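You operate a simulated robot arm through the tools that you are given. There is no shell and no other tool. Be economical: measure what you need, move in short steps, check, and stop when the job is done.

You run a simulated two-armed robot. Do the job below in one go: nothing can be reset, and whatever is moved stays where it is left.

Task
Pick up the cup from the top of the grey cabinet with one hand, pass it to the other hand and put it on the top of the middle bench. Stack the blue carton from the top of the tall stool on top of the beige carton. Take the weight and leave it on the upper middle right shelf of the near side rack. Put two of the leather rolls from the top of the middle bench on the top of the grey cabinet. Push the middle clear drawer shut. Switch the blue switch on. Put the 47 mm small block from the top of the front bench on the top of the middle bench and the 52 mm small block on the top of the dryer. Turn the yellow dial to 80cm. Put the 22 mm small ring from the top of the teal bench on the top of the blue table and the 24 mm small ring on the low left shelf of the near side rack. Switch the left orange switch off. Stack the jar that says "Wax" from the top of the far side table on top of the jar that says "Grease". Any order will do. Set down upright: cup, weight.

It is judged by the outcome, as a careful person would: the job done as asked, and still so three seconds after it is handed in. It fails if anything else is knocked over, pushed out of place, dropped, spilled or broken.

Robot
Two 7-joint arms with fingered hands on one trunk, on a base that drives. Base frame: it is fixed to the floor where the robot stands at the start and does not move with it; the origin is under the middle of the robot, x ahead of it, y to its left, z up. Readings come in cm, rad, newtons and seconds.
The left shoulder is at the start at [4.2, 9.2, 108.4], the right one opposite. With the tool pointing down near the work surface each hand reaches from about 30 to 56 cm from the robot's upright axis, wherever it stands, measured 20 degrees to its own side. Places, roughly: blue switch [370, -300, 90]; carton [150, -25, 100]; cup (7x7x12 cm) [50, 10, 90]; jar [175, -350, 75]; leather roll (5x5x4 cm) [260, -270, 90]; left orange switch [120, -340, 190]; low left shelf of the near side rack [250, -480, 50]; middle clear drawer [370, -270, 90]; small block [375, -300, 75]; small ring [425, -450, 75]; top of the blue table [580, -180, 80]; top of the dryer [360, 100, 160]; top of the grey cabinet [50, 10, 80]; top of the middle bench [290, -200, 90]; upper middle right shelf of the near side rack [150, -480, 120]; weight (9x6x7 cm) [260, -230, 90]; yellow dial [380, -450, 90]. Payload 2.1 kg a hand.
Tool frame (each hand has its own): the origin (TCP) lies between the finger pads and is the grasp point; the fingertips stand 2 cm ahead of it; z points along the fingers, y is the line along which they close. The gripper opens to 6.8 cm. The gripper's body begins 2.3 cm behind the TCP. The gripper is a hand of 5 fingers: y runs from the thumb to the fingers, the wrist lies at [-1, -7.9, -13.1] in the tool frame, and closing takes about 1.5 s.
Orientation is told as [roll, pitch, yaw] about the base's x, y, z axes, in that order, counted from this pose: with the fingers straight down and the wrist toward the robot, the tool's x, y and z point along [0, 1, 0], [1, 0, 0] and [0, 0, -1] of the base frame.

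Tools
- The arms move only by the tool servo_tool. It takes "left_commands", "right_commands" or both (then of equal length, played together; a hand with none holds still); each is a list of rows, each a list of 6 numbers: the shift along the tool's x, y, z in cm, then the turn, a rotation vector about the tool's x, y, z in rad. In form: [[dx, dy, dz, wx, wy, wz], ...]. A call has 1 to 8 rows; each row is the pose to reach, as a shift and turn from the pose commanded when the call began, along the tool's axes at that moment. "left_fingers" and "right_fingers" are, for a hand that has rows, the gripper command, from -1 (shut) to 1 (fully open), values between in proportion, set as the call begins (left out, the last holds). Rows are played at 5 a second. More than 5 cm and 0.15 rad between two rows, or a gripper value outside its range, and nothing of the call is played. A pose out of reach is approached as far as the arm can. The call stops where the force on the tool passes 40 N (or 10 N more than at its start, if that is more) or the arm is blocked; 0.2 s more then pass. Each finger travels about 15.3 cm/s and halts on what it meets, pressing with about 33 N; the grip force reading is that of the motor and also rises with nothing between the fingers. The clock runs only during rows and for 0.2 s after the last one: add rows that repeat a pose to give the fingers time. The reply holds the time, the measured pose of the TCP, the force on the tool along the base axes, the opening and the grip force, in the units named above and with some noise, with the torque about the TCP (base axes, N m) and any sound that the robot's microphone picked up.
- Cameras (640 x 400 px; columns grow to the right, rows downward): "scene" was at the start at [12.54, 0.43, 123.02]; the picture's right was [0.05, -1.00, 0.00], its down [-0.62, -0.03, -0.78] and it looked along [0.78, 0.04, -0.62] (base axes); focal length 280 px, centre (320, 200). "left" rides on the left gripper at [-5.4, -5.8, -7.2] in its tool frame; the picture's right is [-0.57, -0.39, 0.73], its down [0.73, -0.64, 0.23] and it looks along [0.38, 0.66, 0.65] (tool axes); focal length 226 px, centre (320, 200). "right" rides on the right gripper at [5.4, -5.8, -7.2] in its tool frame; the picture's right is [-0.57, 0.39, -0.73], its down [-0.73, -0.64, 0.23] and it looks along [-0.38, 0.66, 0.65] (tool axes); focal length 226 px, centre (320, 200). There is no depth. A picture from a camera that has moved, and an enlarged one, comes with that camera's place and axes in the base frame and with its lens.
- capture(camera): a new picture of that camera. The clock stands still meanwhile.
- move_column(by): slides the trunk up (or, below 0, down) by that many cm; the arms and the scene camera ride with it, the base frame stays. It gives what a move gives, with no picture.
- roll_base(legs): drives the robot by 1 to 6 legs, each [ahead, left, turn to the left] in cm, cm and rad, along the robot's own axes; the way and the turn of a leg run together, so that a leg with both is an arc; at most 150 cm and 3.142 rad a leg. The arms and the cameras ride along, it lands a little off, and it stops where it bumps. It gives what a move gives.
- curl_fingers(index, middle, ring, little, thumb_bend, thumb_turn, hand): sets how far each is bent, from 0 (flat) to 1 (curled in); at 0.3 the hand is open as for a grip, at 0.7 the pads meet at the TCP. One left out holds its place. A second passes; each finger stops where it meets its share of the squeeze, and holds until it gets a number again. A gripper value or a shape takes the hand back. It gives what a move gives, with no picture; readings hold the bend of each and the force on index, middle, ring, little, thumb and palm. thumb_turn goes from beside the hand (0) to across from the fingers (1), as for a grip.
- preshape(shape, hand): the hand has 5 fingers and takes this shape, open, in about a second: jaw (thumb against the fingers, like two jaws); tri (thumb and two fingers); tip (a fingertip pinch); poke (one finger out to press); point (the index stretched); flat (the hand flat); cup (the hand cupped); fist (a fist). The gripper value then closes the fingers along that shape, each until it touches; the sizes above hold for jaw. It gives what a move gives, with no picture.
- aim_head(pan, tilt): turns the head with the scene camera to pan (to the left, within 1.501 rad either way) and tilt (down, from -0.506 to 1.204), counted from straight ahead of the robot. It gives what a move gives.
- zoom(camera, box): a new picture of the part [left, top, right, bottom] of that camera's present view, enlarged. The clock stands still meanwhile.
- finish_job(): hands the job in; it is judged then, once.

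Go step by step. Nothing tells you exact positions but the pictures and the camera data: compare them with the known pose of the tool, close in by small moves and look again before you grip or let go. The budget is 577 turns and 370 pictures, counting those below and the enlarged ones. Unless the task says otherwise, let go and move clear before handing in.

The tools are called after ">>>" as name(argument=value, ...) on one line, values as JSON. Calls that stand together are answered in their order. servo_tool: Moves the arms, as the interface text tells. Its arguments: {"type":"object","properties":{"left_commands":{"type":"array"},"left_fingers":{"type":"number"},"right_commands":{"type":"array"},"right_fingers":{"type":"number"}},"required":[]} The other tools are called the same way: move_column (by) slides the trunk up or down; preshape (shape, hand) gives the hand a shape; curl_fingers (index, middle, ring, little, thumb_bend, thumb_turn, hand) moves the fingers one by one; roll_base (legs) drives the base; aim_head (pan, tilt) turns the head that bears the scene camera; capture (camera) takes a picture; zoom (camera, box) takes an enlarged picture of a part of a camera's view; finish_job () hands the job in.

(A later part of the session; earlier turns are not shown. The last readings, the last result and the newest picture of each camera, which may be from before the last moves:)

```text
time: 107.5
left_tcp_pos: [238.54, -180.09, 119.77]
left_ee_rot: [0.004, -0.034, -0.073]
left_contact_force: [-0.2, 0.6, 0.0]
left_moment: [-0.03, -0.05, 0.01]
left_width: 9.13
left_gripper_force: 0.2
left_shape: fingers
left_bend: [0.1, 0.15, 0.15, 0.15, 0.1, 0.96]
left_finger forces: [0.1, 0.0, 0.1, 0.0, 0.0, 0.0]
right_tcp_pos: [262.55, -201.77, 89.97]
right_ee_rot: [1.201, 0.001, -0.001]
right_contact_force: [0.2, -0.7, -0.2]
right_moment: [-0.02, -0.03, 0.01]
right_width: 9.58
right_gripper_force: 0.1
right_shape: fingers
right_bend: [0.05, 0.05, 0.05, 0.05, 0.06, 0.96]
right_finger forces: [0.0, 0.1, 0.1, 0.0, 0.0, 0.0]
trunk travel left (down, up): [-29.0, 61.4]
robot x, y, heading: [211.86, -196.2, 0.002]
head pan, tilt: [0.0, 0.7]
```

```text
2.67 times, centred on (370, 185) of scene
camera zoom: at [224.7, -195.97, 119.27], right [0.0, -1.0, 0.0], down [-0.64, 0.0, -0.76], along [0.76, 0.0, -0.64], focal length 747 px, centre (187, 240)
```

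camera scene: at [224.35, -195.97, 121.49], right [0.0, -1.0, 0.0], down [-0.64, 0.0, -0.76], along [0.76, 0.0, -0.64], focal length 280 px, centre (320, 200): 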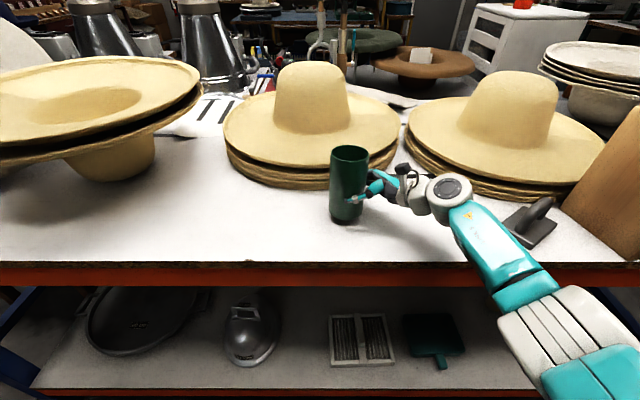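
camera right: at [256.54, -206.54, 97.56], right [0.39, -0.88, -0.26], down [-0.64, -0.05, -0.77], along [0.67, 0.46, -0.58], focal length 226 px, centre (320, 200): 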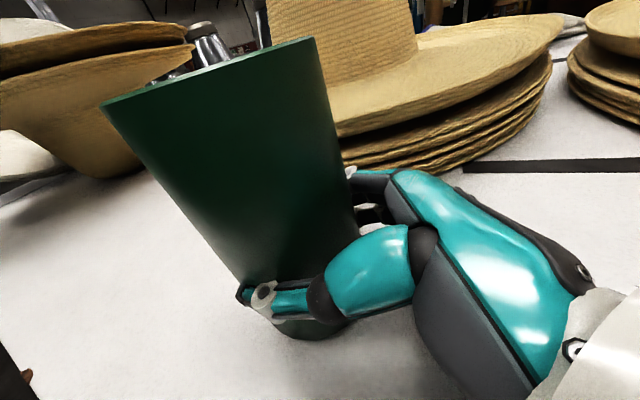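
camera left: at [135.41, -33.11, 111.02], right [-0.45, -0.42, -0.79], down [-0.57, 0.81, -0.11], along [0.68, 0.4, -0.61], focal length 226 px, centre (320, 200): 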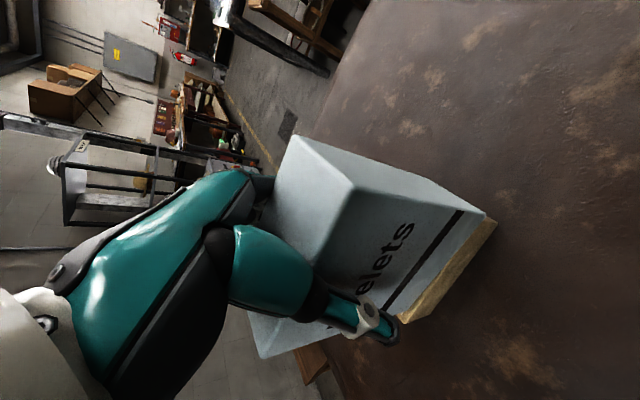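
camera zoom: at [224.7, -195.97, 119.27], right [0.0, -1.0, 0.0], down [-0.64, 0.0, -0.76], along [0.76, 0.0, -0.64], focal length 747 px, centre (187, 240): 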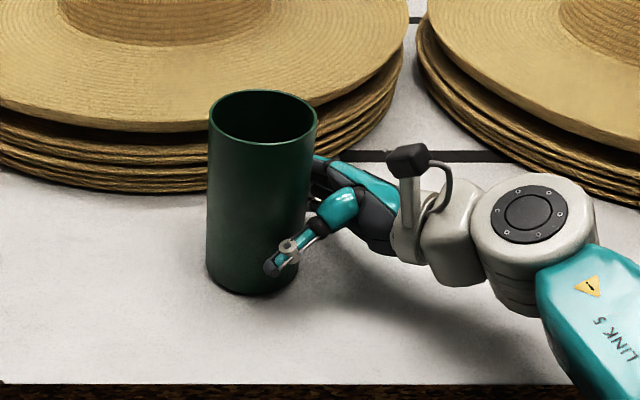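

>>> servo_tool(right_commands=[[-0.7, 0, -1.87, 0, 0, 0], [-1.45, 0, -3.73, 0, 0, 0], [-2.2, 0, -5.6, 0, 0, 0], [-2.9, 0, -7.5, 0, 0, 0], [-3.3, 0, -8.4, 0, 0, 0]])

>>> capture(camera="scene")

```text
time: 108.7
left_tcp_pos: [238.42, -180.2, 119.77]
left_ee_rot: [0.005, -0.034, -0.073]
left_contact_force: [-0.2, -1.0, -0.4]
left_moment: [0.0, 0.01, 0.01]
left_width: 9.11
left_gripper_force: 0.1
left_shape: fingers
left_bend: [0.1, 0.15, 0.15, 0.15, 0.1, 0.96]
left_finger forces: [0.0, 0.1, 0.1, 0.0, 0.1, 0.0]
right_tcp_pos: [262.49, -205.76, 89.99]
right_ee_rot: [1.198, 0.002, -0.002]
right_contact_force: [-1.0, -0.5, -1.0]
right_moment: [-0.02, -0.02, 0.01]
right_width: 9.6
right_gripper_force: 0.0
right_shape: fingers
right_bend: [0.05, 0.05, 0.05, 0.05, 0.05, 0.96]
right_finger forces: [0.0, 0.0, 0.1, 0.0, 0.0, 0.1]
right hand out of reach, approached as far as the arm can: row 3, 4, 5
trunk travel left (down, up): [-29.0, 61.4]
robot x, y, heading: [211.43, -195.9, 0.005]
head pan, tilt: [0.0, 0.7]
```

```text
297 pictures are left
camera scene: at [224.71, -195.97, 119.27], right [0.0, -1.0, 0.0], down [-0.64, 0.0, -0.76], along [0.76, 0.0, -0.64], focal length 280 px, centre (320, 200)
```

scene: 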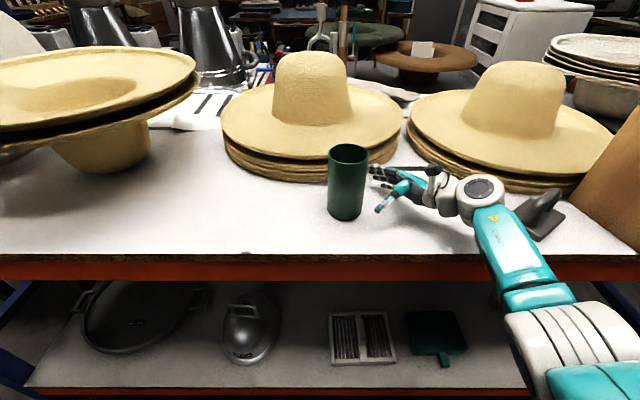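

>>> roll_base(legs=[[0, -8, 0]])

>>> move_column(by=22)

>>> capture(camera="scene")

```text
time: 109.8
left_tcp_pos: [238.52, -188.17, 119.91]
left_ee_rot: [0.005, -0.034, -0.075]
left_contact_force: [-0.2, 0.5, 0.2]
left_moment: [-0.04, 0.01, 0.02]
left_width: 9.12
left_gripper_force: 0.1
left_shape: fingers
left_bend: [0.1, 0.15, 0.15, 0.15, 0.1, 0.96]
left_finger forces: [0.0, 0.0, 0.1, 0.0, 0.1, 0.0]
right_tcp_pos: [262.5, -213.95, 89.95]
right_ee_rot: [1.2, 0.002, -0.003]
right_contact_force: [0.7, 0.7, 0.6]
right_moment: [0.0, 0.05, 0.01]
right_width: 9.59
right_gripper_force: 0.2
right_shape: fingers
right_bend: [0.05, 0.05, 0.05, 0.05, 0.05, 0.96]
right_finger forces: [0.0, 0.1, 0.1, 0.0, 0.1, 0.1]
trunk travel left (down, up): [-29.0, 61.4]
robot x, y, heading: [211.73, -203.71, -0.001]
head pan, tilt: [0.0, 0.7]
```

```text
time: 112.1
left_tcp_pos: [238.48, -188.13, 141.78]
left_ee_rot: [0.005, -0.033, -0.077]
left_contact_force: [-0.1, 0.0, 1.1]
left_moment: [-0.01, 0.05, -0.02]
left_width: 9.08
left_gripper_force: 0.1
left_shape: fingers
left_bend: [0.1, 0.15, 0.15, 0.15, 0.1, 0.96]
left_finger forces: [0.0, 0.0, 0.0, 0.0, 0.1, 0.0]
right_tcp_pos: [261.69, -213.79, 115.92]
right_ee_rot: [1.2, -0.073, -0.005]
right_contact_force: [0.8, 0.0, -0.5]
right_moment: [0.06, 0.01, -0.01]
right_width: 9.59
right_gripper_force: 0.1
right_shape: fingers
right_bend: [0.05, 0.05, 0.05, 0.05, 0.05, 0.96]
right_finger forces: [0.0, 0.0, 0.1, 0.0, 0.0, 0.1]
trunk travel left (down, up): [-51.0, 39.4]
robot x, y, heading: [211.84, -204.19, 0.004]
head pan, tilt: [0.0, 0.7]
```

```text
296 pictures are left
camera scene: at [222.17, -204.0, 141.4], right [0.0, -1.0, 0.0], down [-0.64, 0.0, -0.76], along [0.76, 0.0, -0.64], focal length 280 px, centre (320, 200)
```

scene: 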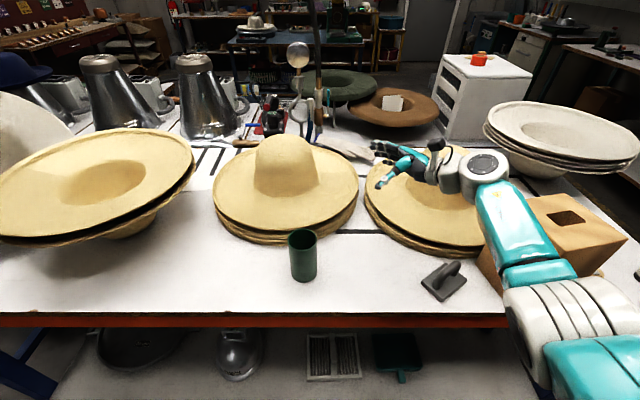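

>>> servo_tool(right_commands=[[0, -2, -2, 0, -0.15, 0], [0, -4, -4, 0, -0.3, 0], [0, -6, -6, 0, -0.45, 0], [0, -8, -8, 0, -0.6, 0], [0, -10, -8, 0, -0.75, 0], [0, -10, -8, 0, -0.9, 0], [0, -10, -8, 0, -1.05, 0], [0, -10, -8, 0, -1.2, 0]], right_fingers=1)

>>> aim_head(pan=-0.4, tilt=0.8)

>>> capture(camera="scene")

```text
time: 113.9
left_tcp_pos: [238.55, -188.26, 141.84]
left_ee_rot: [0.005, -0.033, -0.075]
left_contact_force: [0.6, 0.5, 0.4]
left_moment: [0.0, -0.01, -0.03]
left_width: 9.12
left_gripper_force: 0.0
left_shape: fingers
left_bend: [0.1, 0.15, 0.15, 0.15, 0.1, 0.96]
left_finger forces: [0.0, 0.0, 0.0, 0.0, 0.1, 0.0]
right_tcp_pos: [251.47, -221.25, 118.08]
right_ee_rot: [-0.004, -0.073, -0.004]
right_contact_force: [-0.3, 0.0, 0.3]
right_moment: [0.0, -0.01, 0.01]
right_width: 6.81
right_gripper_force: 0.0
right_shape: jaw
right_bend: [0.3, 0.3, 0.3, 0.3, 0.3, 0.98]
right_finger forces: [0.0, 0.0, 0.0, 0.0, 0.0, 0.0]
trunk travel left (down, up): [-51.0, 39.4]
robot x, y, heading: [211.83, -203.87, -0.002]
head pan, tilt: [0.0, 0.7]
```

```text
time: 114.8
left_tcp_pos: [238.5, -188.3, 141.83]
left_ee_rot: [0.006, -0.032, -0.073]
left_contact_force: [0.1, 0.6, 0.5]
left_moment: [-0.01, 0.03, -0.03]
left_width: 9.13
left_gripper_force: 0.1
left_shape: fingers
left_bend: [0.1, 0.15, 0.15, 0.15, 0.1, 0.96]
left_finger forces: [0.0, 0.0, 0.0, 0.0, 0.1, 0.1]
right_tcp_pos: [251.49, -221.24, 118.06]
right_ee_rot: [0.0, -0.073, -0.004]
right_contact_force: [-0.5, 0.1, 1.0]
right_moment: [-0.01, 0.0, 0.0]
right_width: 6.78
right_gripper_force: 0.0
right_shape: jaw
right_bend: [0.3, 0.3, 0.3, 0.3, 0.3, 0.98]
right_finger forces: [0.0, 0.1, 0.0, 0.1, 0.1, 0.1]
trunk travel left (down, up): [-51.0, 39.4]
robot x, y, heading: [211.96, -203.69, 0.0]
head pan, tilt: [-0.4, 0.799]
```

```text
295 pictures are left
camera scene: at [221.1, -207.14, 140.59], right [-0.39, -0.92, 0.0], down [-0.66, 0.28, -0.7], along [0.64, -0.27, -0.72], focal length 280 px, centre (320, 200)
```

scene: 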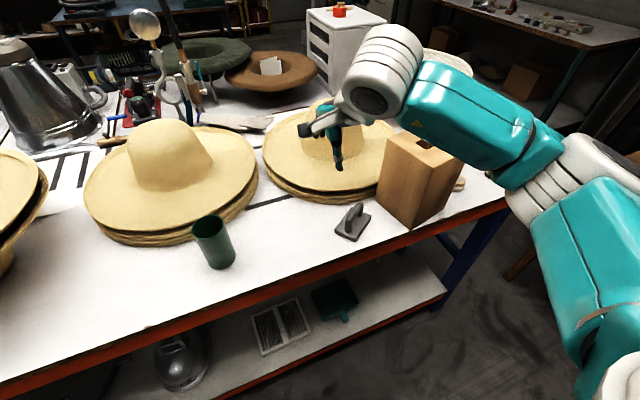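

>>> zoom(camera="scene", box=[310, 180, 410, 250])

>>> capture(camera="right")

```text
5.71 times, centred on (360, 215) of scene
camera zoom: at [221.1, -207.14, 140.59], right [-0.39, -0.92, 0.0], down [-0.66, 0.28, -0.7], along [0.64, -0.27, -0.72], focal length 1602 px, centre (91, 114)
```

zoom: 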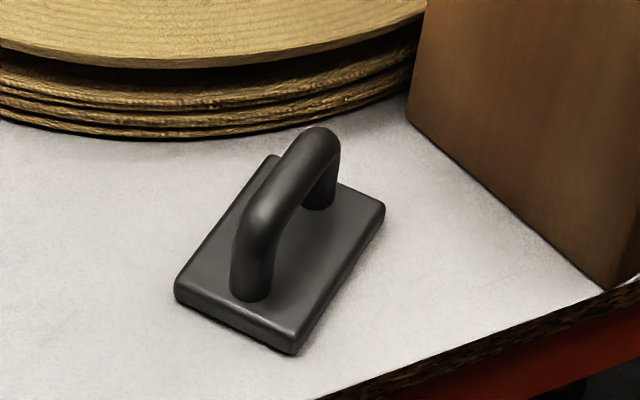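

```text
293 pictures are left
camera right: at [245.24, -215.75, 124.66], right [0.33, -0.57, 0.75], down [-0.63, -0.73, -0.28], along [0.71, -0.38, -0.6], focal length 226 px, centre (320, 200)
```

right: 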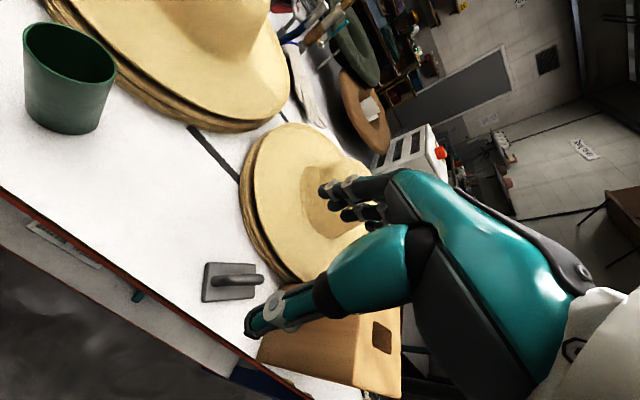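

The weight sits at about [259.4, -232.4]. Its handle runs at -0.94 rad, so I need a hand yaw of 0.63. I'm shifting the base and lowering the trunk.

>>> roll_base(legs=[[0, -12, 0]])

>>> move_column(by=-15)

>>> servo_tool(right_commands=[[0, 1, 0, 0, 0, -0.15], [0, 2, 0, 0, 0, -0.3], [0, 4, 0, 0, 0, -0.45], [0.5, 6, 0, 0, 0, -0.63], [0.8, 7.5, 0, 0, 0, -0.63]])

>>> capture(camera="right")

>>> capture(camera="scene")

```text
time: 116.0
left_tcp_pos: [238.5, -200.28, 141.82]
left_ee_rot: [0.007, -0.033, -0.073]
left_contact_force: [-0.2, -0.7, 0.2]
left_moment: [0.06, 0.0, 0.02]
left_width: 9.08
left_gripper_force: 0.1
left_shape: fingers
left_bend: [0.1, 0.15, 0.15, 0.15, 0.1, 0.96]
left_finger forces: [0.0, 0.1, 0.0, 0.1, 0.1, 0.1]
right_tcp_pos: [251.57, -233.46, 117.99]
right_ee_rot: [0.001, -0.072, -0.006]
right_contact_force: [-0.6, 0.4, 0.6]
right_moment: [0.0, -0.02, -0.02]
right_width: 6.79
right_gripper_force: 0.2
right_shape: jaw
right_bend: [0.3, 0.3, 0.3, 0.3, 0.3, 0.98]
right_finger forces: [0.0, 0.1, 0.0, 0.0, 0.0, 0.0]
trunk travel left (down, up): [-51.0, 39.4]
robot x, y, heading: [211.83, -215.9, -0.001]
head pan, tilt: [-0.4, 0.799]
```

```text
time: 117.8
left_tcp_pos: [238.41, -200.25, 126.88]
left_ee_rot: [0.005, -0.032, -0.077]
left_contact_force: [-0.1, 0.3, -0.6]
left_moment: [-0.02, 0.0, 0.0]
left_width: 9.09
left_gripper_force: 0.0
left_shape: fingers
left_bend: [0.1, 0.15, 0.15, 0.15, 0.1, 0.96]
left_finger forces: [0.0, 0.0, 0.0, 0.0, 0.1, 0.1]
right_tcp_pos: [251.51, -233.44, 103.06]
right_ee_rot: [-0.003, -0.073, -0.005]
right_contact_force: [-1.0, -1.0, 0.1]
right_moment: [-0.01, -0.01, 0.0]
right_width: 6.8
right_gripper_force: 0.2
right_shape: jaw
right_bend: [0.3, 0.3, 0.3, 0.3, 0.3, 0.98]
right_finger forces: [0.1, 0.1, 0.0, 0.1, 0.0, 0.0]
trunk travel left (down, up): [-36.0, 54.4]
robot x, y, heading: [211.61, -216.13, -0.005]
head pan, tilt: [-0.4, 0.799]
```

```text
refused: row 4 steps farther than a row can; nothing moved
```

```text
292 pictures are left
camera right: at [245.2, -227.77, 109.67], right [0.33, -0.57, 0.76], down [-0.63, -0.73, -0.27], along [0.71, -0.38, -0.6], focal length 226 px, centre (320, 200)
```

right: 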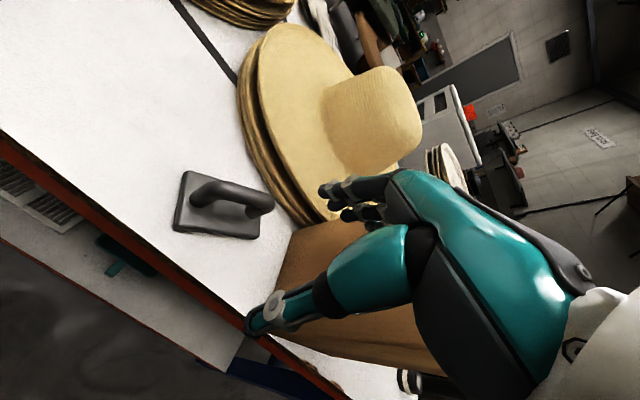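

```text
291 pictures are left
camera scene: at [222.59, -219.15, 125.51], right [-0.39, -0.92, 0.0], down [-0.66, 0.28, -0.7], along [0.64, -0.27, -0.72], focal length 280 px, centre (320, 200)
```

scene: 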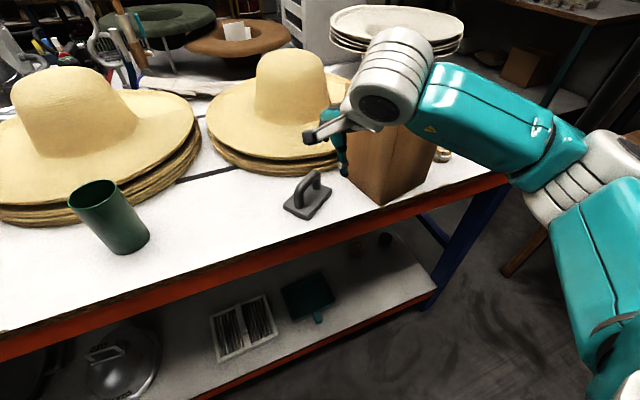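

>>> servo_tool(right_commands=[[0.2, 1.5, 0, 0.013, 0, -0.12], [0.4, 3, 0, 0.026, 0, -0.24], [0.6, 4.5, 0.5, 0.04, 0, -0.36], [0.8, 6, 1, 0.053, 0, -0.48], [1, 7.9, 2, 0.066, 0, -0.6], [1, 7.9, 3, 0.07, 0, -0.63]])

>>> capture(camera="right")

>>> zoom(camera="scene", box=[240, 120, 440, 260])

```text
time: 119.2
left_tcp_pos: [238.47, -200.15, 126.77]
left_ee_rot: [0.004, -0.033, -0.075]
left_contact_force: [0.1, -0.6, 0.4]
left_moment: [0.0, 0.01, 0.01]
left_width: 9.11
left_gripper_force: 0.1
left_shape: fingers
left_bend: [0.1, 0.15, 0.15, 0.15, 0.1, 0.96]
left_finger forces: [0.0, 0.0, 0.1, 0.1, 0.0, 0.1]
right_tcp_pos: [256.74, -232.12, 103.03]
right_ee_rot: [-0.046, -0.026, 0.468]
right_contact_force: [-0.4, -0.3, -0.2]
right_moment: [-0.03, 0.0, 0.01]
right_width: 6.79
right_gripper_force: 0.1
right_shape: jaw
right_bend: [0.3, 0.3, 0.3, 0.3, 0.3, 0.98]
right_finger forces: [0.1, 0.0, 0.1, 0.0, 0.1, 0.1]
right hand out of reach, approached as far as the arm can: row 4, 5, 6
trunk travel left (down, up): [-36.0, 54.4]
robot x, y, heading: [211.61, -215.95, 0.003]
head pan, tilt: [-0.4, 0.799]
```

```text
290 pictures are left
camera right: at [248.86, -229.58, 109.63], right [0.57, -0.31, 0.76], down [-0.23, -0.95, -0.21], along [0.79, -0.06, -0.61], focal length 226 px, centre (320, 200)
```

right: 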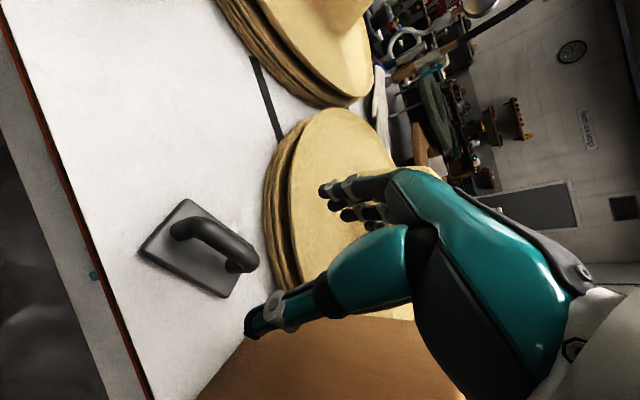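

```text
2.86 times, centred on (340, 190) of scene
camera zoom: at [222.6, -219.15, 125.51], right [-0.39, -0.92, 0.0], down [-0.66, 0.28, -0.7], along [0.64, -0.27, -0.72], focal length 801 px, centre (263, 229)
```

zoom: 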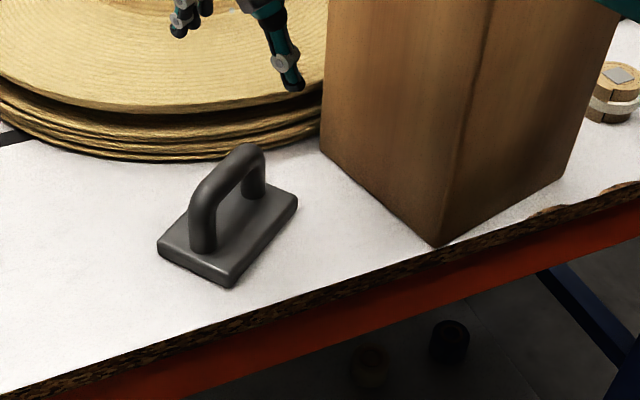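

>>> roll_base(legs=[[6, -3, 0]])

>>> servo_tool(right_commands=[[0, -1, 0, 0.01, 0, -0.1], [0, -2, 0, 0.02, 0, -0.16], [2, -3.6, 0, 0.03, 0, -0.16], [3.8, -4, 0, 0.03, 0, -0.16]])

>>> capture(camera="right")

>>> zoom(camera="scene", box=[240, 120, 440, 260])

```text
time: 120.2
left_tcp_pos: [244.39, -203.27, 126.81]
left_ee_rot: [0.005, -0.034, -0.075]
left_contact_force: [0.1, 0.0, 1.3]
left_moment: [0.01, -0.01, -0.01]
left_width: 9.08
left_gripper_force: 0.1
left_shape: fingers
left_bend: [0.1, 0.15, 0.15, 0.15, 0.1, 0.96]
left_finger forces: [0.0, 0.0, 0.0, 0.1, 0.1, 0.1]
right_tcp_pos: [262.72, -235.04, 102.97]
right_ee_rot: [-0.044, -0.025, 0.468]
right_contact_force: [0.3, -1.8, -0.6]
right_moment: [0.02, 0.0, -0.02]
right_width: 6.82
right_gripper_force: 0.0
right_shape: jaw
right_bend: [0.3, 0.3, 0.3, 0.3, 0.3, 0.98]
right_finger forces: [0.0, 0.1, 0.1, 0.0, 0.1, 0.0]
trunk travel left (down, up): [-36.0, 54.4]
robot x, y, heading: [217.63, -218.94, -0.001]
head pan, tilt: [-0.4, 0.799]
```

```text
time: 121.2
left_tcp_pos: [244.32, -203.28, 126.83]
left_ee_rot: [0.006, -0.033, -0.074]
left_contact_force: [0.5, 0.2, 0.4]
left_moment: [-0.04, 0.02, 0.0]
left_width: 9.11
left_gripper_force: 0.0
left_shape: fingers
left_bend: [0.1, 0.15, 0.15, 0.15, 0.1, 0.96]
left_finger forces: [0.0, 0.1, 0.1, 0.1, 0.1, 0.0]
right_tcp_pos: [257.4, -233.52, 102.75]
right_ee_rot: [-0.045, 0.012, 0.627]
right_contact_force: [0.7, 0.2, -0.5]
right_moment: [-0.02, 0.0, 0.03]
right_width: 6.81
right_gripper_force: 0.1
right_shape: jaw
right_bend: [0.3, 0.3, 0.3, 0.3, 0.3, 0.98]
right_finger forces: [0.1, 0.0, 0.0, 0.0, 0.1, 0.0]
right hand out of reach, approached as far as the arm can: row 1, 2, 3
trunk travel left (down, up): [-36.0, 54.4]
robot x, y, heading: [217.48, -218.89, -0.003]
head pan, tilt: [-0.4, 0.799]
```

```text
288 pictures are left
camera right: at [249.42, -232.14, 109.55], right [0.63, -0.2, 0.75], down [-0.09, -0.98, -0.19], along [0.77, 0.06, -0.64], focal length 226 px, centre (320, 200)
```

right: 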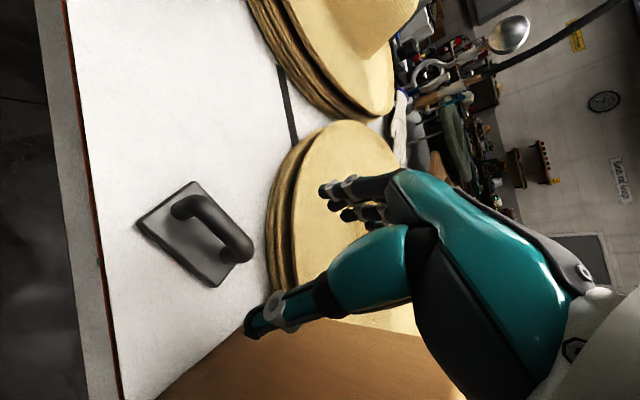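

```text
2.86 times, centred on (340, 190) of scene
camera zoom: at [228.46, -222.19, 125.51], right [-0.39, -0.92, 0.0], down [-0.66, 0.28, -0.7], along [0.64, -0.27, -0.72], focal length 801 px, centre (263, 229)
```

zoom: 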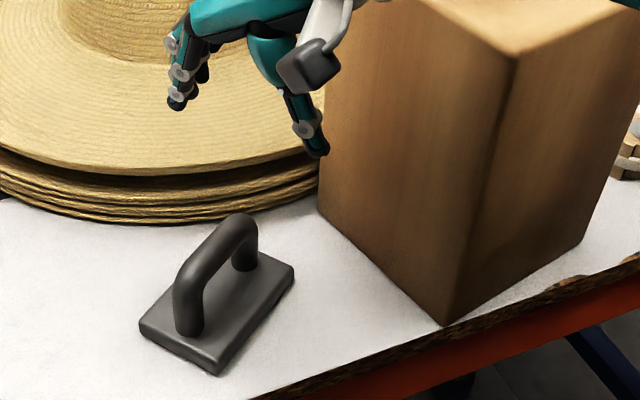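

>>> servo_tool(right_commands=[[-0.2, 1.1, 0, 0, 0, 0], [-0.4, 2.2, 1, 0, 0.045, 0], [-0.4, 2.2, 3.5, 0, 0.045, 0], [-0.4, 2.2, 6, 0, 0.045, 0], [-0.4, 2.2, 6, 0, 0.045, 0]])

>>> capture(camera="right")

>>> zoom(camera="scene", box=[240, 120, 440, 260])

```text
time: 122.3
left_tcp_pos: [244.3, -203.19, 126.8]
left_ee_rot: [0.008, -0.034, -0.075]
left_contact_force: [1.9, -0.2, -1.1]
left_moment: [-0.03, 0.01, -0.05]
left_width: 9.14
left_gripper_force: 0.0
left_shape: fingers
left_bend: [0.1, 0.15, 0.15, 0.15, 0.1, 0.96]
left_finger forces: [0.0, 0.0, 0.0, 0.0, 0.1, 0.0]
right_tcp_pos: [259.43, -232.64, 96.62]
right_ee_rot: [-0.001, 0.012, 0.627]
right_contact_force: [0.7, 0.4, -0.3]
right_moment: [0.0, 0.05, 0.0]
right_width: 6.81
right_gripper_force: 0.1
right_shape: jaw
right_bend: [0.3, 0.3, 0.3, 0.3, 0.3, 0.98]
right_finger forces: [0.1, 0.0, 0.0, 0.0, 0.0, 0.0]
trunk travel left (down, up): [-36.0, 54.4]
robot x, y, heading: [217.27, -218.98, 0.0]
head pan, tilt: [-0.4, 0.799]
```

```text
286 pictures are left
camera right: at [251.66, -231.58, 103.82], right [0.65, -0.23, 0.72], down [-0.09, -0.97, -0.22], along [0.75, 0.08, -0.65], focal length 226 px, centre (320, 200)
```

right: 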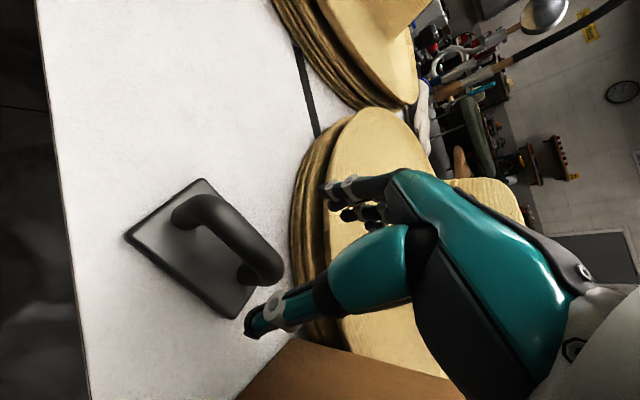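

```text
2.86 times, centred on (340, 190) of scene
camera zoom: at [228.47, -222.18, 125.51], right [-0.39, -0.92, 0.0], down [-0.66, 0.28, -0.7], along [0.64, -0.27, -0.72], focal length 801 px, centre (263, 229)
```

zoom: 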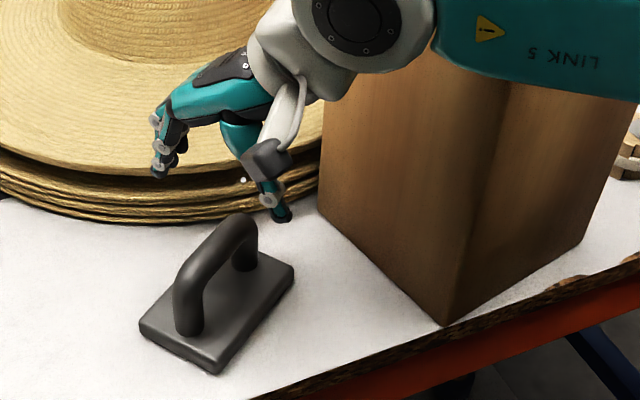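

>>> servo_tool(right_commands=[[0.8, 0, 2, 0, 0, 0], [0.8, 0, 4, 0, 0, 0], [0.8, 0, 6, 0, 0, 0], [0.8, 0, 7.2, 0, 0, 0], [0.8, 0, 7.2, 0, 0, 0]])

>>> capture(camera="right")

>>> zoom(camera="scene", box=[240, 120, 440, 260])

```text
time: 123.5
left_tcp_pos: [244.36, -203.18, 126.92]
left_ee_rot: [0.007, -0.032, -0.073]
left_contact_force: [0.5, 0.5, 0.5]
left_moment: [-0.03, -0.02, 0.01]
left_width: 9.14
left_gripper_force: 0.0
left_shape: fingers
left_bend: [0.1, 0.15, 0.15, 0.15, 0.1, 0.96]
left_finger forces: [0.0, 0.1, 0.1, 0.0, 0.1, 0.0]
right_tcp_pos: [259.04, -232.2, 89.3]
right_ee_rot: [0.0, 0.014, 0.626]
right_contact_force: [-0.2, -0.1, 0.4]
right_moment: [-0.01, 0.02, 0.01]
right_width: 6.8
right_gripper_force: 0.1
right_shape: jaw
right_bend: [0.3, 0.3, 0.3, 0.3, 0.3, 0.98]
right_finger forces: [0.0, 0.1, 0.0, 0.0, 0.0, 0.1]
trunk travel left (down, up): [-36.0, 54.4]
robot x, y, heading: [217.36, -218.98, -0.001]
head pan, tilt: [-0.4, 0.799]
```

```text
284 pictures are left
camera right: at [251.19, -231.1, 96.55], right [0.65, -0.23, 0.72], down [-0.09, -0.97, -0.22], along [0.75, 0.08, -0.65], focal length 226 px, centre (320, 200)
```

right: 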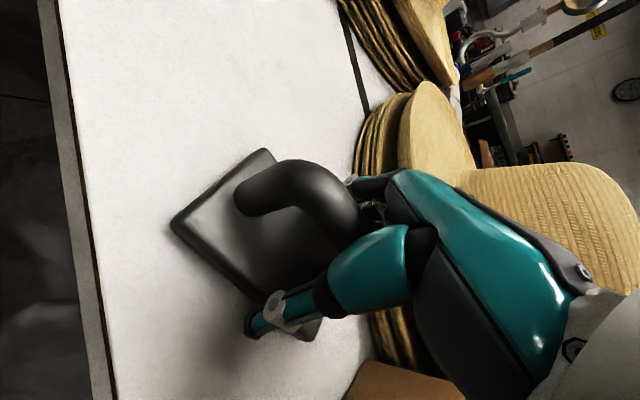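

```text
2.86 times, centred on (340, 190) of scene
camera zoom: at [228.47, -222.18, 125.51], right [-0.39, -0.92, 0.0], down [-0.66, 0.28, -0.7], along [0.64, -0.27, -0.72], focal length 801 px, centre (263, 229)
```

zoom: 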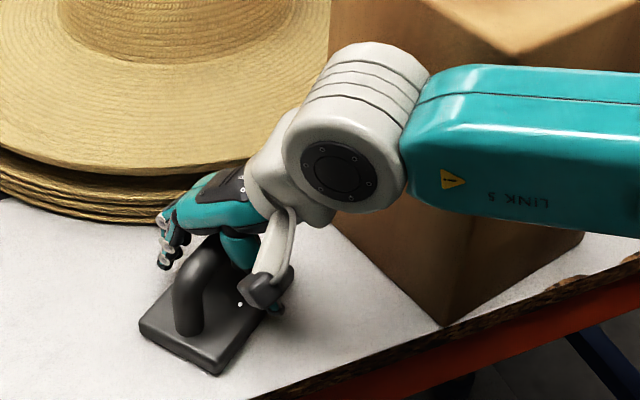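

>>> servo_tool(right_commands=[[1.0, 0, 0, 0, 0, 0], [1.0, 0, 0, 0, 0, 0]])

>>> servo_tool(right_commands=[[0, 0, 0, 0, 0, 0], [0, 0, 0, 0, 0, 0], [0, 0, 0, 0, 0, 0], [0, 0, 0, 0, 0, 0], [0, 0, 0, 0, 0, 0], [0, 0, 0, 0, 0, 0], [0, 0, 0, 0, 0, 0], [0, 0, 0, 0, 0, 0]], right_fingers=-1)

>>> servo_tool(right_commands=[[0, 0, -1, 0, 0, 0], [0, 0, -3, 0, 0, 0], [0, 0, -6, 0, 0, 0], [0, 0, -9, 0, 0, 0], [0, 0, -12, 0, 0, 0], [0, 0, -12, 0, 0, 0]])

>>> capture(camera="scene")

>>> capture(camera="right")

```text
time: 124.2
left_tcp_pos: [244.35, -203.25, 126.85]
left_ee_rot: [0.006, -0.032, -0.075]
left_contact_force: [-0.3, 0.2, 0.1]
left_moment: [0.0, -0.02, -0.03]
left_width: 9.12
left_gripper_force: 0.1
left_shape: fingers
left_bend: [0.1, 0.15, 0.15, 0.15, 0.1, 0.96]
left_finger forces: [0.1, 0.1, 0.0, 0.0, 0.0, 0.1]
right_tcp_pos: [258.3, -231.33, 89.38]
right_ee_rot: [-0.002, 0.01, 0.625]
right_contact_force: [-0.1, -0.1, -0.1]
right_moment: [0.03, -0.01, 0.03]
right_width: 6.79
right_gripper_force: 0.2
right_shape: jaw
right_bend: [0.3, 0.3, 0.3, 0.3, 0.3, 0.98]
right_finger forces: [0.0, 0.1, 0.0, 0.1, 0.0, 0.0]
trunk travel left (down, up): [-36.0, 54.4]
robot x, y, heading: [217.44, -219.18, -0.002]
head pan, tilt: [-0.4, 0.799]
```

```text
time: 126.0
left_tcp_pos: [244.44, -203.32, 126.8]
left_ee_rot: [0.006, -0.033, -0.077]
left_contact_force: [-0.4, 0.0, -0.5]
left_moment: [0.01, 0.02, -0.03]
left_width: 9.08
left_gripper_force: 0.0
left_shape: fingers
left_bend: [0.1, 0.15, 0.15, 0.15, 0.1, 0.96]
left_finger forces: [0.0, 0.0, 0.1, 0.0, 0.0, 0.0]
right_tcp_pos: [258.43, -231.33, 89.39]
right_ee_rot: [-0.002, 0.012, 0.626]
right_contact_force: [-0.5, 0.7, -5.6]
right_moment: [0.02, 0.04, 0.01]
right_width: 0.45
right_gripper_force: 32.9
right_shape: jaw
right_bend: [0.7, 0.5, 0.72, 0.71, 0.78, 1.0]
right_finger forces: [37.6, 5.4, 0.1, 3.1, 37.7, 0.0]
trunk travel left (down, up): [-36.0, 54.4]
robot x, y, heading: [217.58, -218.79, 0.006]
head pan, tilt: [-0.4, 0.799]
```

```text
time: 127.3
left_tcp_pos: [244.47, -203.25, 126.82]
left_ee_rot: [0.005, -0.034, -0.075]
left_contact_force: [-0.2, 0.1, -0.8]
left_moment: [0.05, 0.01, 0.01]
left_width: 9.11
left_gripper_force: 0.1
left_shape: fingers
left_bend: [0.1, 0.15, 0.15, 0.15, 0.1, 0.96]
left_finger forces: [0.0, 0.0, 0.0, 0.1, 0.0, 0.0]
right_tcp_pos: [258.56, -231.24, 101.5]
right_ee_rot: [0.001, 0.011, 0.626]
right_contact_force: [-0.3, 0.2, -6.0]
right_moment: [0.1, 0.02, 0.02]
right_width: 0.4
right_gripper_force: 32.9
right_shape: jaw
right_bend: [0.7, 0.51, 0.72, 0.71, 0.77, 1.0]
right_finger forces: [37.9, 5.9, 0.0, 3.3, 38.1, 0.0]
trunk travel left (down, up): [-36.0, 54.4]
robot x, y, heading: [217.7, -219.08, -0.002]
head pan, tilt: [-0.4, 0.799]
```

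```text
282 pictures are left
camera scene: at [228.51, -222.19, 125.5], right [-0.39, -0.92, 0.0], down [-0.66, 0.28, -0.7], along [0.64, -0.27, -0.72], focal length 280 px, centre (320, 200)
```

scene: 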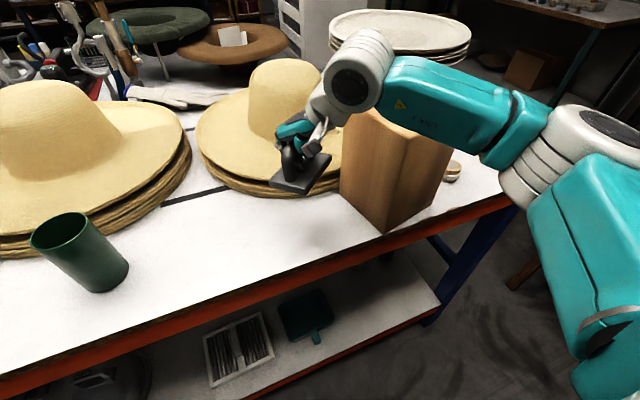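

```text
281 pictures are left
camera right: at [250.75, -230.19, 108.66], right [0.65, -0.23, 0.72], down [-0.09, -0.97, -0.22], along [0.75, 0.08, -0.65], focal length 226 px, centre (320, 200)
```

right: 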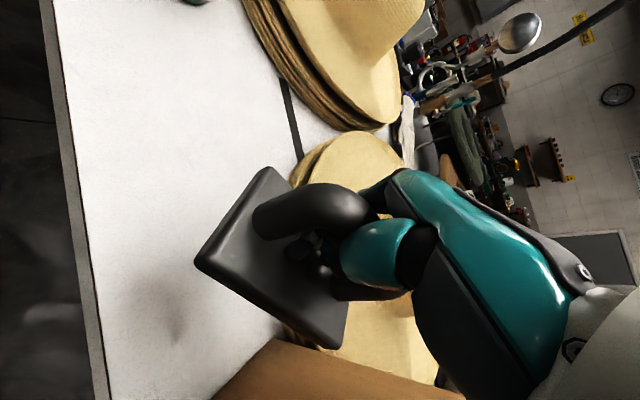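

The weight is held by its handle. I'm retracting, backing off, and looking toward the rack.

>>> servo_tool(right_commands=[[0, -2, -3, 0, 0, 0], [0, -5, -6, 0, 0, 0.08], [0, -8, -8, 0, 0, 0.16], [0, -11, -8, 0, 0, 0.24], [0, -13, -8, 0, 0, 0.3]])

>>> roll_base(legs=[[-25, 0, 0], [0, 0, -1.2]])

>>> aim_head(pan=0, tilt=0.25)

>>> capture(camera="scene")

>>> aim_head(pan=-0.7, tilt=0.15)

>>> capture(camera="scene")

```text
time: 128.6
left_tcp_pos: [244.31, -203.26, 126.86]
left_ee_rot: [0.008, -0.035, -0.073]
left_contact_force: [0.3, 0.0, 0.5]
left_moment: [-0.02, 0.02, -0.04]
left_width: 9.14
left_gripper_force: 0.0
left_shape: fingers
left_bend: [0.1, 0.15, 0.15, 0.15, 0.1, 0.96]
left_finger forces: [0.0, 0.0, 0.1, 0.0, 0.1, 0.0]
right_tcp_pos: [247.8, -238.97, 109.55]
right_ee_rot: [-0.004, 0.012, 0.324]
right_contact_force: [0.0, 0.0, -6.0]
right_moment: [0.02, 0.01, 0.01]
right_width: 0.4
right_gripper_force: 32.9
right_shape: jaw
right_bend: [0.7, 0.51, 0.72, 0.71, 0.77, 1.0]
right_finger forces: [36.3, 7.1, 0.0, 3.6, 38.2, 0.1]
trunk travel left (down, up): [-36.0, 54.4]
robot x, y, heading: [217.6, -218.85, 0.003]
head pan, tilt: [-0.4, 0.799]
```

```text
time: 133.3
left_tcp_pos: [217.37, -237.93, 126.79]
left_ee_rot: [0.006, -0.032, -1.262]
left_contact_force: [-0.4, 0.0, 0.5]
left_moment: [0.02, 0.0, 0.0]
left_width: 9.13
left_gripper_force: 0.0
left_shape: fingers
left_bend: [0.1, 0.15, 0.15, 0.15, 0.1, 0.96]
left_finger forces: [0.0, 0.0, 0.1, 0.0, 0.1, 0.1]
right_tcp_pos: [185.73, -254.72, 109.65]
right_ee_rot: [-0.005, 0.009, -0.861]
right_contact_force: [-0.5, -0.3, -5.7]
right_moment: [0.04, -0.04, 0.02]
right_width: 0.36
right_gripper_force: 32.6
right_shape: jaw
right_bend: [0.7, 0.51, 0.72, 0.71, 0.77, 1.0]
right_finger forces: [35.6, 7.2, 0.0, 3.4, 37.5, 0.1]
trunk travel left (down, up): [-36.0, 54.4]
robot x, y, heading: [192.33, -218.92, -1.19]
head pan, tilt: [-0.4, 0.799]
```

```text
time: 134.3
left_tcp_pos: [217.32, -238.07, 126.83]
left_ee_rot: [0.004, -0.033, -1.263]
left_contact_force: [0.3, 0.3, -0.7]
left_moment: [-0.01, 0.02, -0.01]
left_width: 9.11
left_gripper_force: 0.1
left_shape: fingers
left_bend: [0.1, 0.15, 0.15, 0.15, 0.1, 0.96]
left_finger forces: [0.0, 0.1, 0.1, 0.1, 0.0, 0.1]
right_tcp_pos: [185.72, -254.63, 109.61]
right_ee_rot: [-0.004, 0.011, -0.858]
right_contact_force: [0.6, -0.1, -5.8]
right_moment: [0.07, -0.04, 0.0]
right_width: 0.4
right_gripper_force: 32.8
right_shape: jaw
right_bend: [0.7, 0.51, 0.72, 0.71, 0.77, 1.0]
right_finger forces: [35.5, 7.3, 0.1, 3.5, 37.5, 0.0]
trunk travel left (down, up): [-36.0, 54.4]
robot x, y, heading: [192.75, -219.19, -1.187]
head pan, tilt: [0.0, 0.25]
```

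```text
280 pictures are left
camera scene: at [197.48, -230.98, 130.4], right [-0.93, -0.37, 0.0], down [-0.09, 0.23, -0.97], along [0.36, -0.9, -0.25], focal length 280 px, centre (320, 200)
```

scene: 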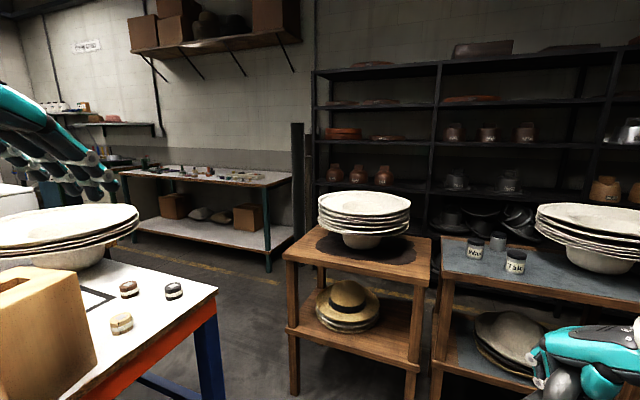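

```text
time: 135.4
left_tcp_pos: [217.34, -237.99, 126.87]
left_ee_rot: [0.004, -0.033, -1.264]
left_contact_force: [0.6, -0.4, -0.7]
left_moment: [-0.02, -0.02, 0.01]
left_width: 9.09
left_gripper_force: 0.0
left_shape: fingers
left_bend: [0.1, 0.15, 0.15, 0.15, 0.1, 0.96]
left_finger forces: [0.0, 0.0, 0.0, 0.1, 0.0, 0.0]
right_tcp_pos: [185.79, -254.74, 109.5]
right_ee_rot: [-0.005, 0.009, -0.86]
right_contact_force: [0.5, 0.7, -5.9]
right_moment: [0.0, -0.06, 0.0]
right_width: 0.37
right_gripper_force: 33.2
right_shape: jaw
right_bend: [0.7, 0.51, 0.72, 0.71, 0.77, 1.0]
right_finger forces: [35.6, 7.2, 0.0, 3.5, 37.5, 0.0]
trunk travel left (down, up): [-36.0, 54.4]
robot x, y, heading: [192.47, -219.19, -1.188]
head pan, tilt: [-0.7, 0.15]
```

```text
279 pictures are left
camera scene: at [191.11, -231.13, 131.34], right [-0.95, 0.31, 0.0], down [0.05, 0.14, -0.99], along [-0.31, -0.94, -0.15], focal length 280 px, centre (320, 200)
```

scene: 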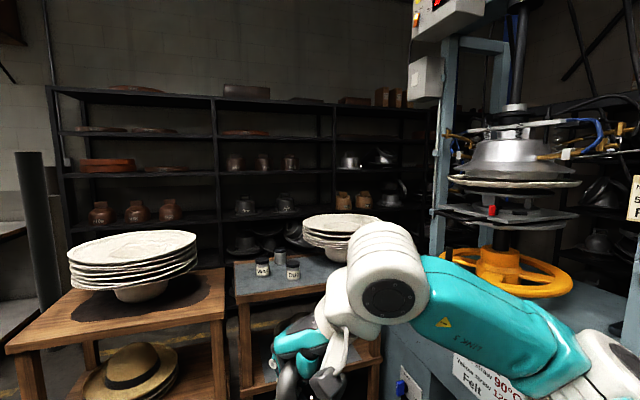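

The rack is behind the wooden table and the jar table; I need the aisle via the gap beside the bench end. I'm driving to the gap and checking clearances.

>>> move_column(by=8)

>>> roll_base(legs=[[0, 0, 1.19], [0, -76, 0]])

>>> aim_head(pan=-0.3, tilt=0.6)

>>> capture(camera="scene")

```text
time: 136.6
left_tcp_pos: [217.38, -238.0, 134.81]
left_ee_rot: [0.006, -0.031, -1.263]
left_contact_force: [1.1, -0.3, -1.1]
left_moment: [0.03, 0.0, 0.01]
left_width: 9.1
left_gripper_force: 0.0
left_shape: fingers
left_bend: [0.1, 0.15, 0.15, 0.15, 0.1, 0.96]
left_finger forces: [0.0, 0.1, 0.0, 0.0, 0.0, 0.0]
right_tcp_pos: [185.76, -254.7, 117.53]
right_ee_rot: [-0.002, 0.012, -0.864]
right_contact_force: [-0.1, -0.4, -6.3]
right_moment: [0.03, -0.07, -0.01]
right_width: 0.41
right_gripper_force: 32.5
right_shape: jaw
right_bend: [0.7, 0.51, 0.72, 0.71, 0.77, 1.0]
right_finger forces: [35.5, 7.5, 0.0, 3.4, 37.6, 0.0]
trunk travel left (down, up): [-44.0, 46.4]
robot x, y, heading: [192.87, -219.06, -1.186]
head pan, tilt: [-0.7, 0.15]
```

```text
time: 143.6
left_tcp_pos: [219.0, -279.53, 134.82]
left_ee_rot: [0.005, -0.034, -0.085]
left_contact_force: [-1.0, 0.6, -0.7]
left_moment: [0.02, 0.01, -0.02]
left_width: 9.1
left_gripper_force: 0.0
left_shape: fingers
left_bend: [0.1, 0.15, 0.15, 0.15, 0.1, 0.96]
left_finger forces: [0.1, 0.0, 0.0, 0.0, 0.0, 0.0]
right_tcp_pos: [222.24, -315.15, 117.65]
right_ee_rot: [-0.005, 0.009, 0.316]
right_contact_force: [-0.1, 0.3, -5.9]
right_moment: [0.04, 0.0, 0.01]
right_width: 0.38
right_gripper_force: 32.9
right_shape: jaw
right_bend: [0.7, 0.51, 0.72, 0.71, 0.77, 1.0]
right_finger forces: [35.2, 8.0, 0.0, 3.4, 37.2, 0.0]
trunk travel left (down, up): [-44.0, 46.4]
robot x, y, heading: [191.92, -295.24, -0.006]
head pan, tilt: [-0.7, 0.15]
```

```text
time: 144.5
left_tcp_pos: [218.95, -279.44, 134.8]
left_ee_rot: [0.007, -0.033, -0.085]
left_contact_force: [-0.2, 0.4, 0.4]
left_moment: [-0.03, -0.01, -0.01]
left_width: 9.09
left_gripper_force: 0.1
left_shape: fingers
left_bend: [0.1, 0.15, 0.15, 0.15, 0.1, 0.96]
left_finger forces: [0.1, 0.1, 0.0, 0.0, 0.1, 0.0]
right_tcp_pos: [222.24, -315.13, 117.59]
right_ee_rot: [-0.005, 0.012, 0.316]
right_contact_force: [-1.2, 0.1, -5.8]
right_moment: [0.05, 0.03, 0.0]
right_width: 0.41
right_gripper_force: 32.9
right_shape: jaw
right_bend: [0.7, 0.51, 0.72, 0.71, 0.77, 1.0]
right_finger forces: [35.2, 7.8, 0.1, 3.4, 37.3, 0.1]
trunk travel left (down, up): [-44.0, 46.4]
robot x, y, heading: [192.09, -294.78, -0.005]
head pan, tilt: [-0.3, 0.6]
```

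```text
278 pictures are left
camera scene: at [203.03, -297.75, 135.25], right [-0.31, -0.95, 0.0], down [-0.54, 0.17, -0.83], along [0.79, -0.25, -0.56], focal length 280 px, centre (320, 200)
```

scene: 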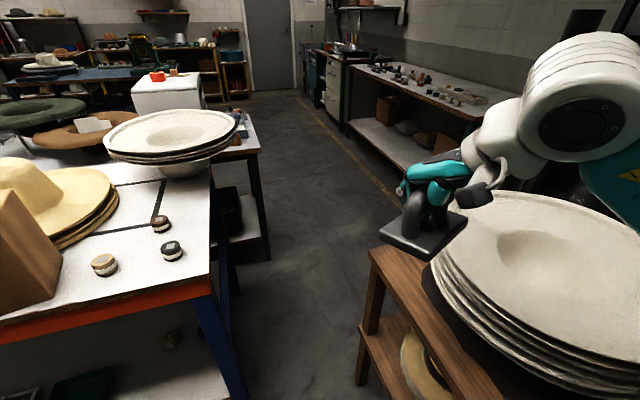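

>>> aim_head(pan=-1.45, tilt=0.5)

>>> capture(camera="scene")

```text
time: 145.9
left_tcp_pos: [218.95, -279.41, 134.78]
left_ee_rot: [0.006, -0.031, -0.085]
left_contact_force: [0.0, 0.2, -1.1]
left_moment: [0.02, 0.01, 0.01]
left_width: 9.12
left_gripper_force: 0.1
left_shape: fingers
left_bend: [0.1, 0.15, 0.15, 0.15, 0.1, 0.96]
left_finger forces: [0.0, 0.0, 0.0, 0.1, 0.0, 0.0]
right_tcp_pos: [222.27, -315.12, 117.65]
right_ee_rot: [-0.002, 0.01, 0.314]
right_contact_force: [-0.5, 0.1, -5.6]
right_moment: [0.07, 0.02, 0.0]
right_width: 0.43
right_gripper_force: 32.7
right_shape: jaw
right_bend: [0.7, 0.51, 0.72, 0.71, 0.77, 1.0]
right_finger forces: [35.2, 7.9, 0.0, 3.4, 37.3, 0.1]
trunk travel left (down, up): [-44.0, 46.4]
robot x, y, heading: [191.4, -295.0, -0.012]
head pan, tilt: [-1.45, 0.499]
```

```text
277 pictures are left
camera scene: at [195.62, -304.09, 136.15], right [-0.99, -0.11, 0.0], down [-0.05, 0.48, -0.88], along [0.1, -0.87, -0.48], focal length 280 px, centre (320, 200)
```

scene: 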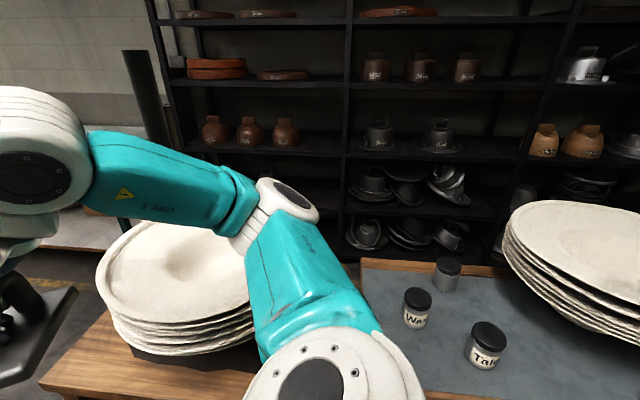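

>>> aim_head(pan=-0.1, tilt=0.95)

>>> capture(camera="scene")

```text
time: 147.4
left_tcp_pos: [218.91, -279.47, 134.83]
left_ee_rot: [0.004, -0.033, -0.085]
left_contact_force: [0.0, 0.4, -0.5]
left_moment: [-0.02, 0.0, 0.02]
left_width: 9.12
left_gripper_force: 0.2
left_shape: fingers
left_bend: [0.1, 0.15, 0.15, 0.15, 0.1, 0.96]
left_finger forces: [0.0, 0.0, 0.1, 0.0, 0.0, 0.1]
right_tcp_pos: [222.19, -315.2, 117.59]
right_ee_rot: [-0.005, 0.013, 0.316]
right_contact_force: [0.0, 0.2, -5.3]
right_moment: [0.06, 0.04, -0.02]
right_width: 0.39
right_gripper_force: 32.8
right_shape: jaw
right_bend: [0.7, 0.51, 0.72, 0.71, 0.77, 1.0]
right_finger forces: [35.2, 7.8, 0.1, 3.4, 37.4, 0.1]
trunk travel left (down, up): [-44.0, 46.4]
robot x, y, heading: [191.84, -295.3, -0.012]
head pan, tilt: [-0.099, 0.949]
```

```text
276 pictures are left
camera scene: at [201.84, -295.85, 132.4], right [-0.11, -0.99, 0.0], down [-0.81, 0.09, -0.58], along [0.58, -0.06, -0.81], focal length 280 px, centre (320, 200)
```

scene: 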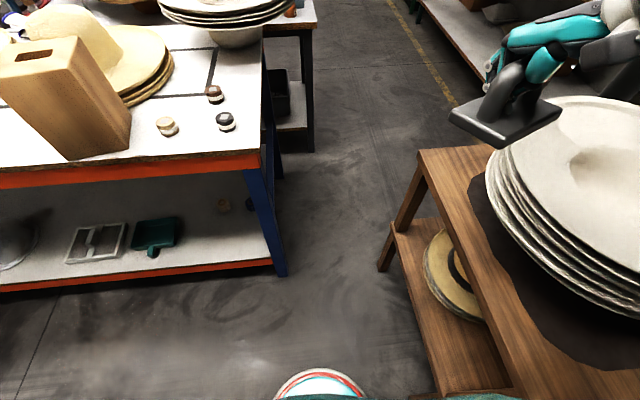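

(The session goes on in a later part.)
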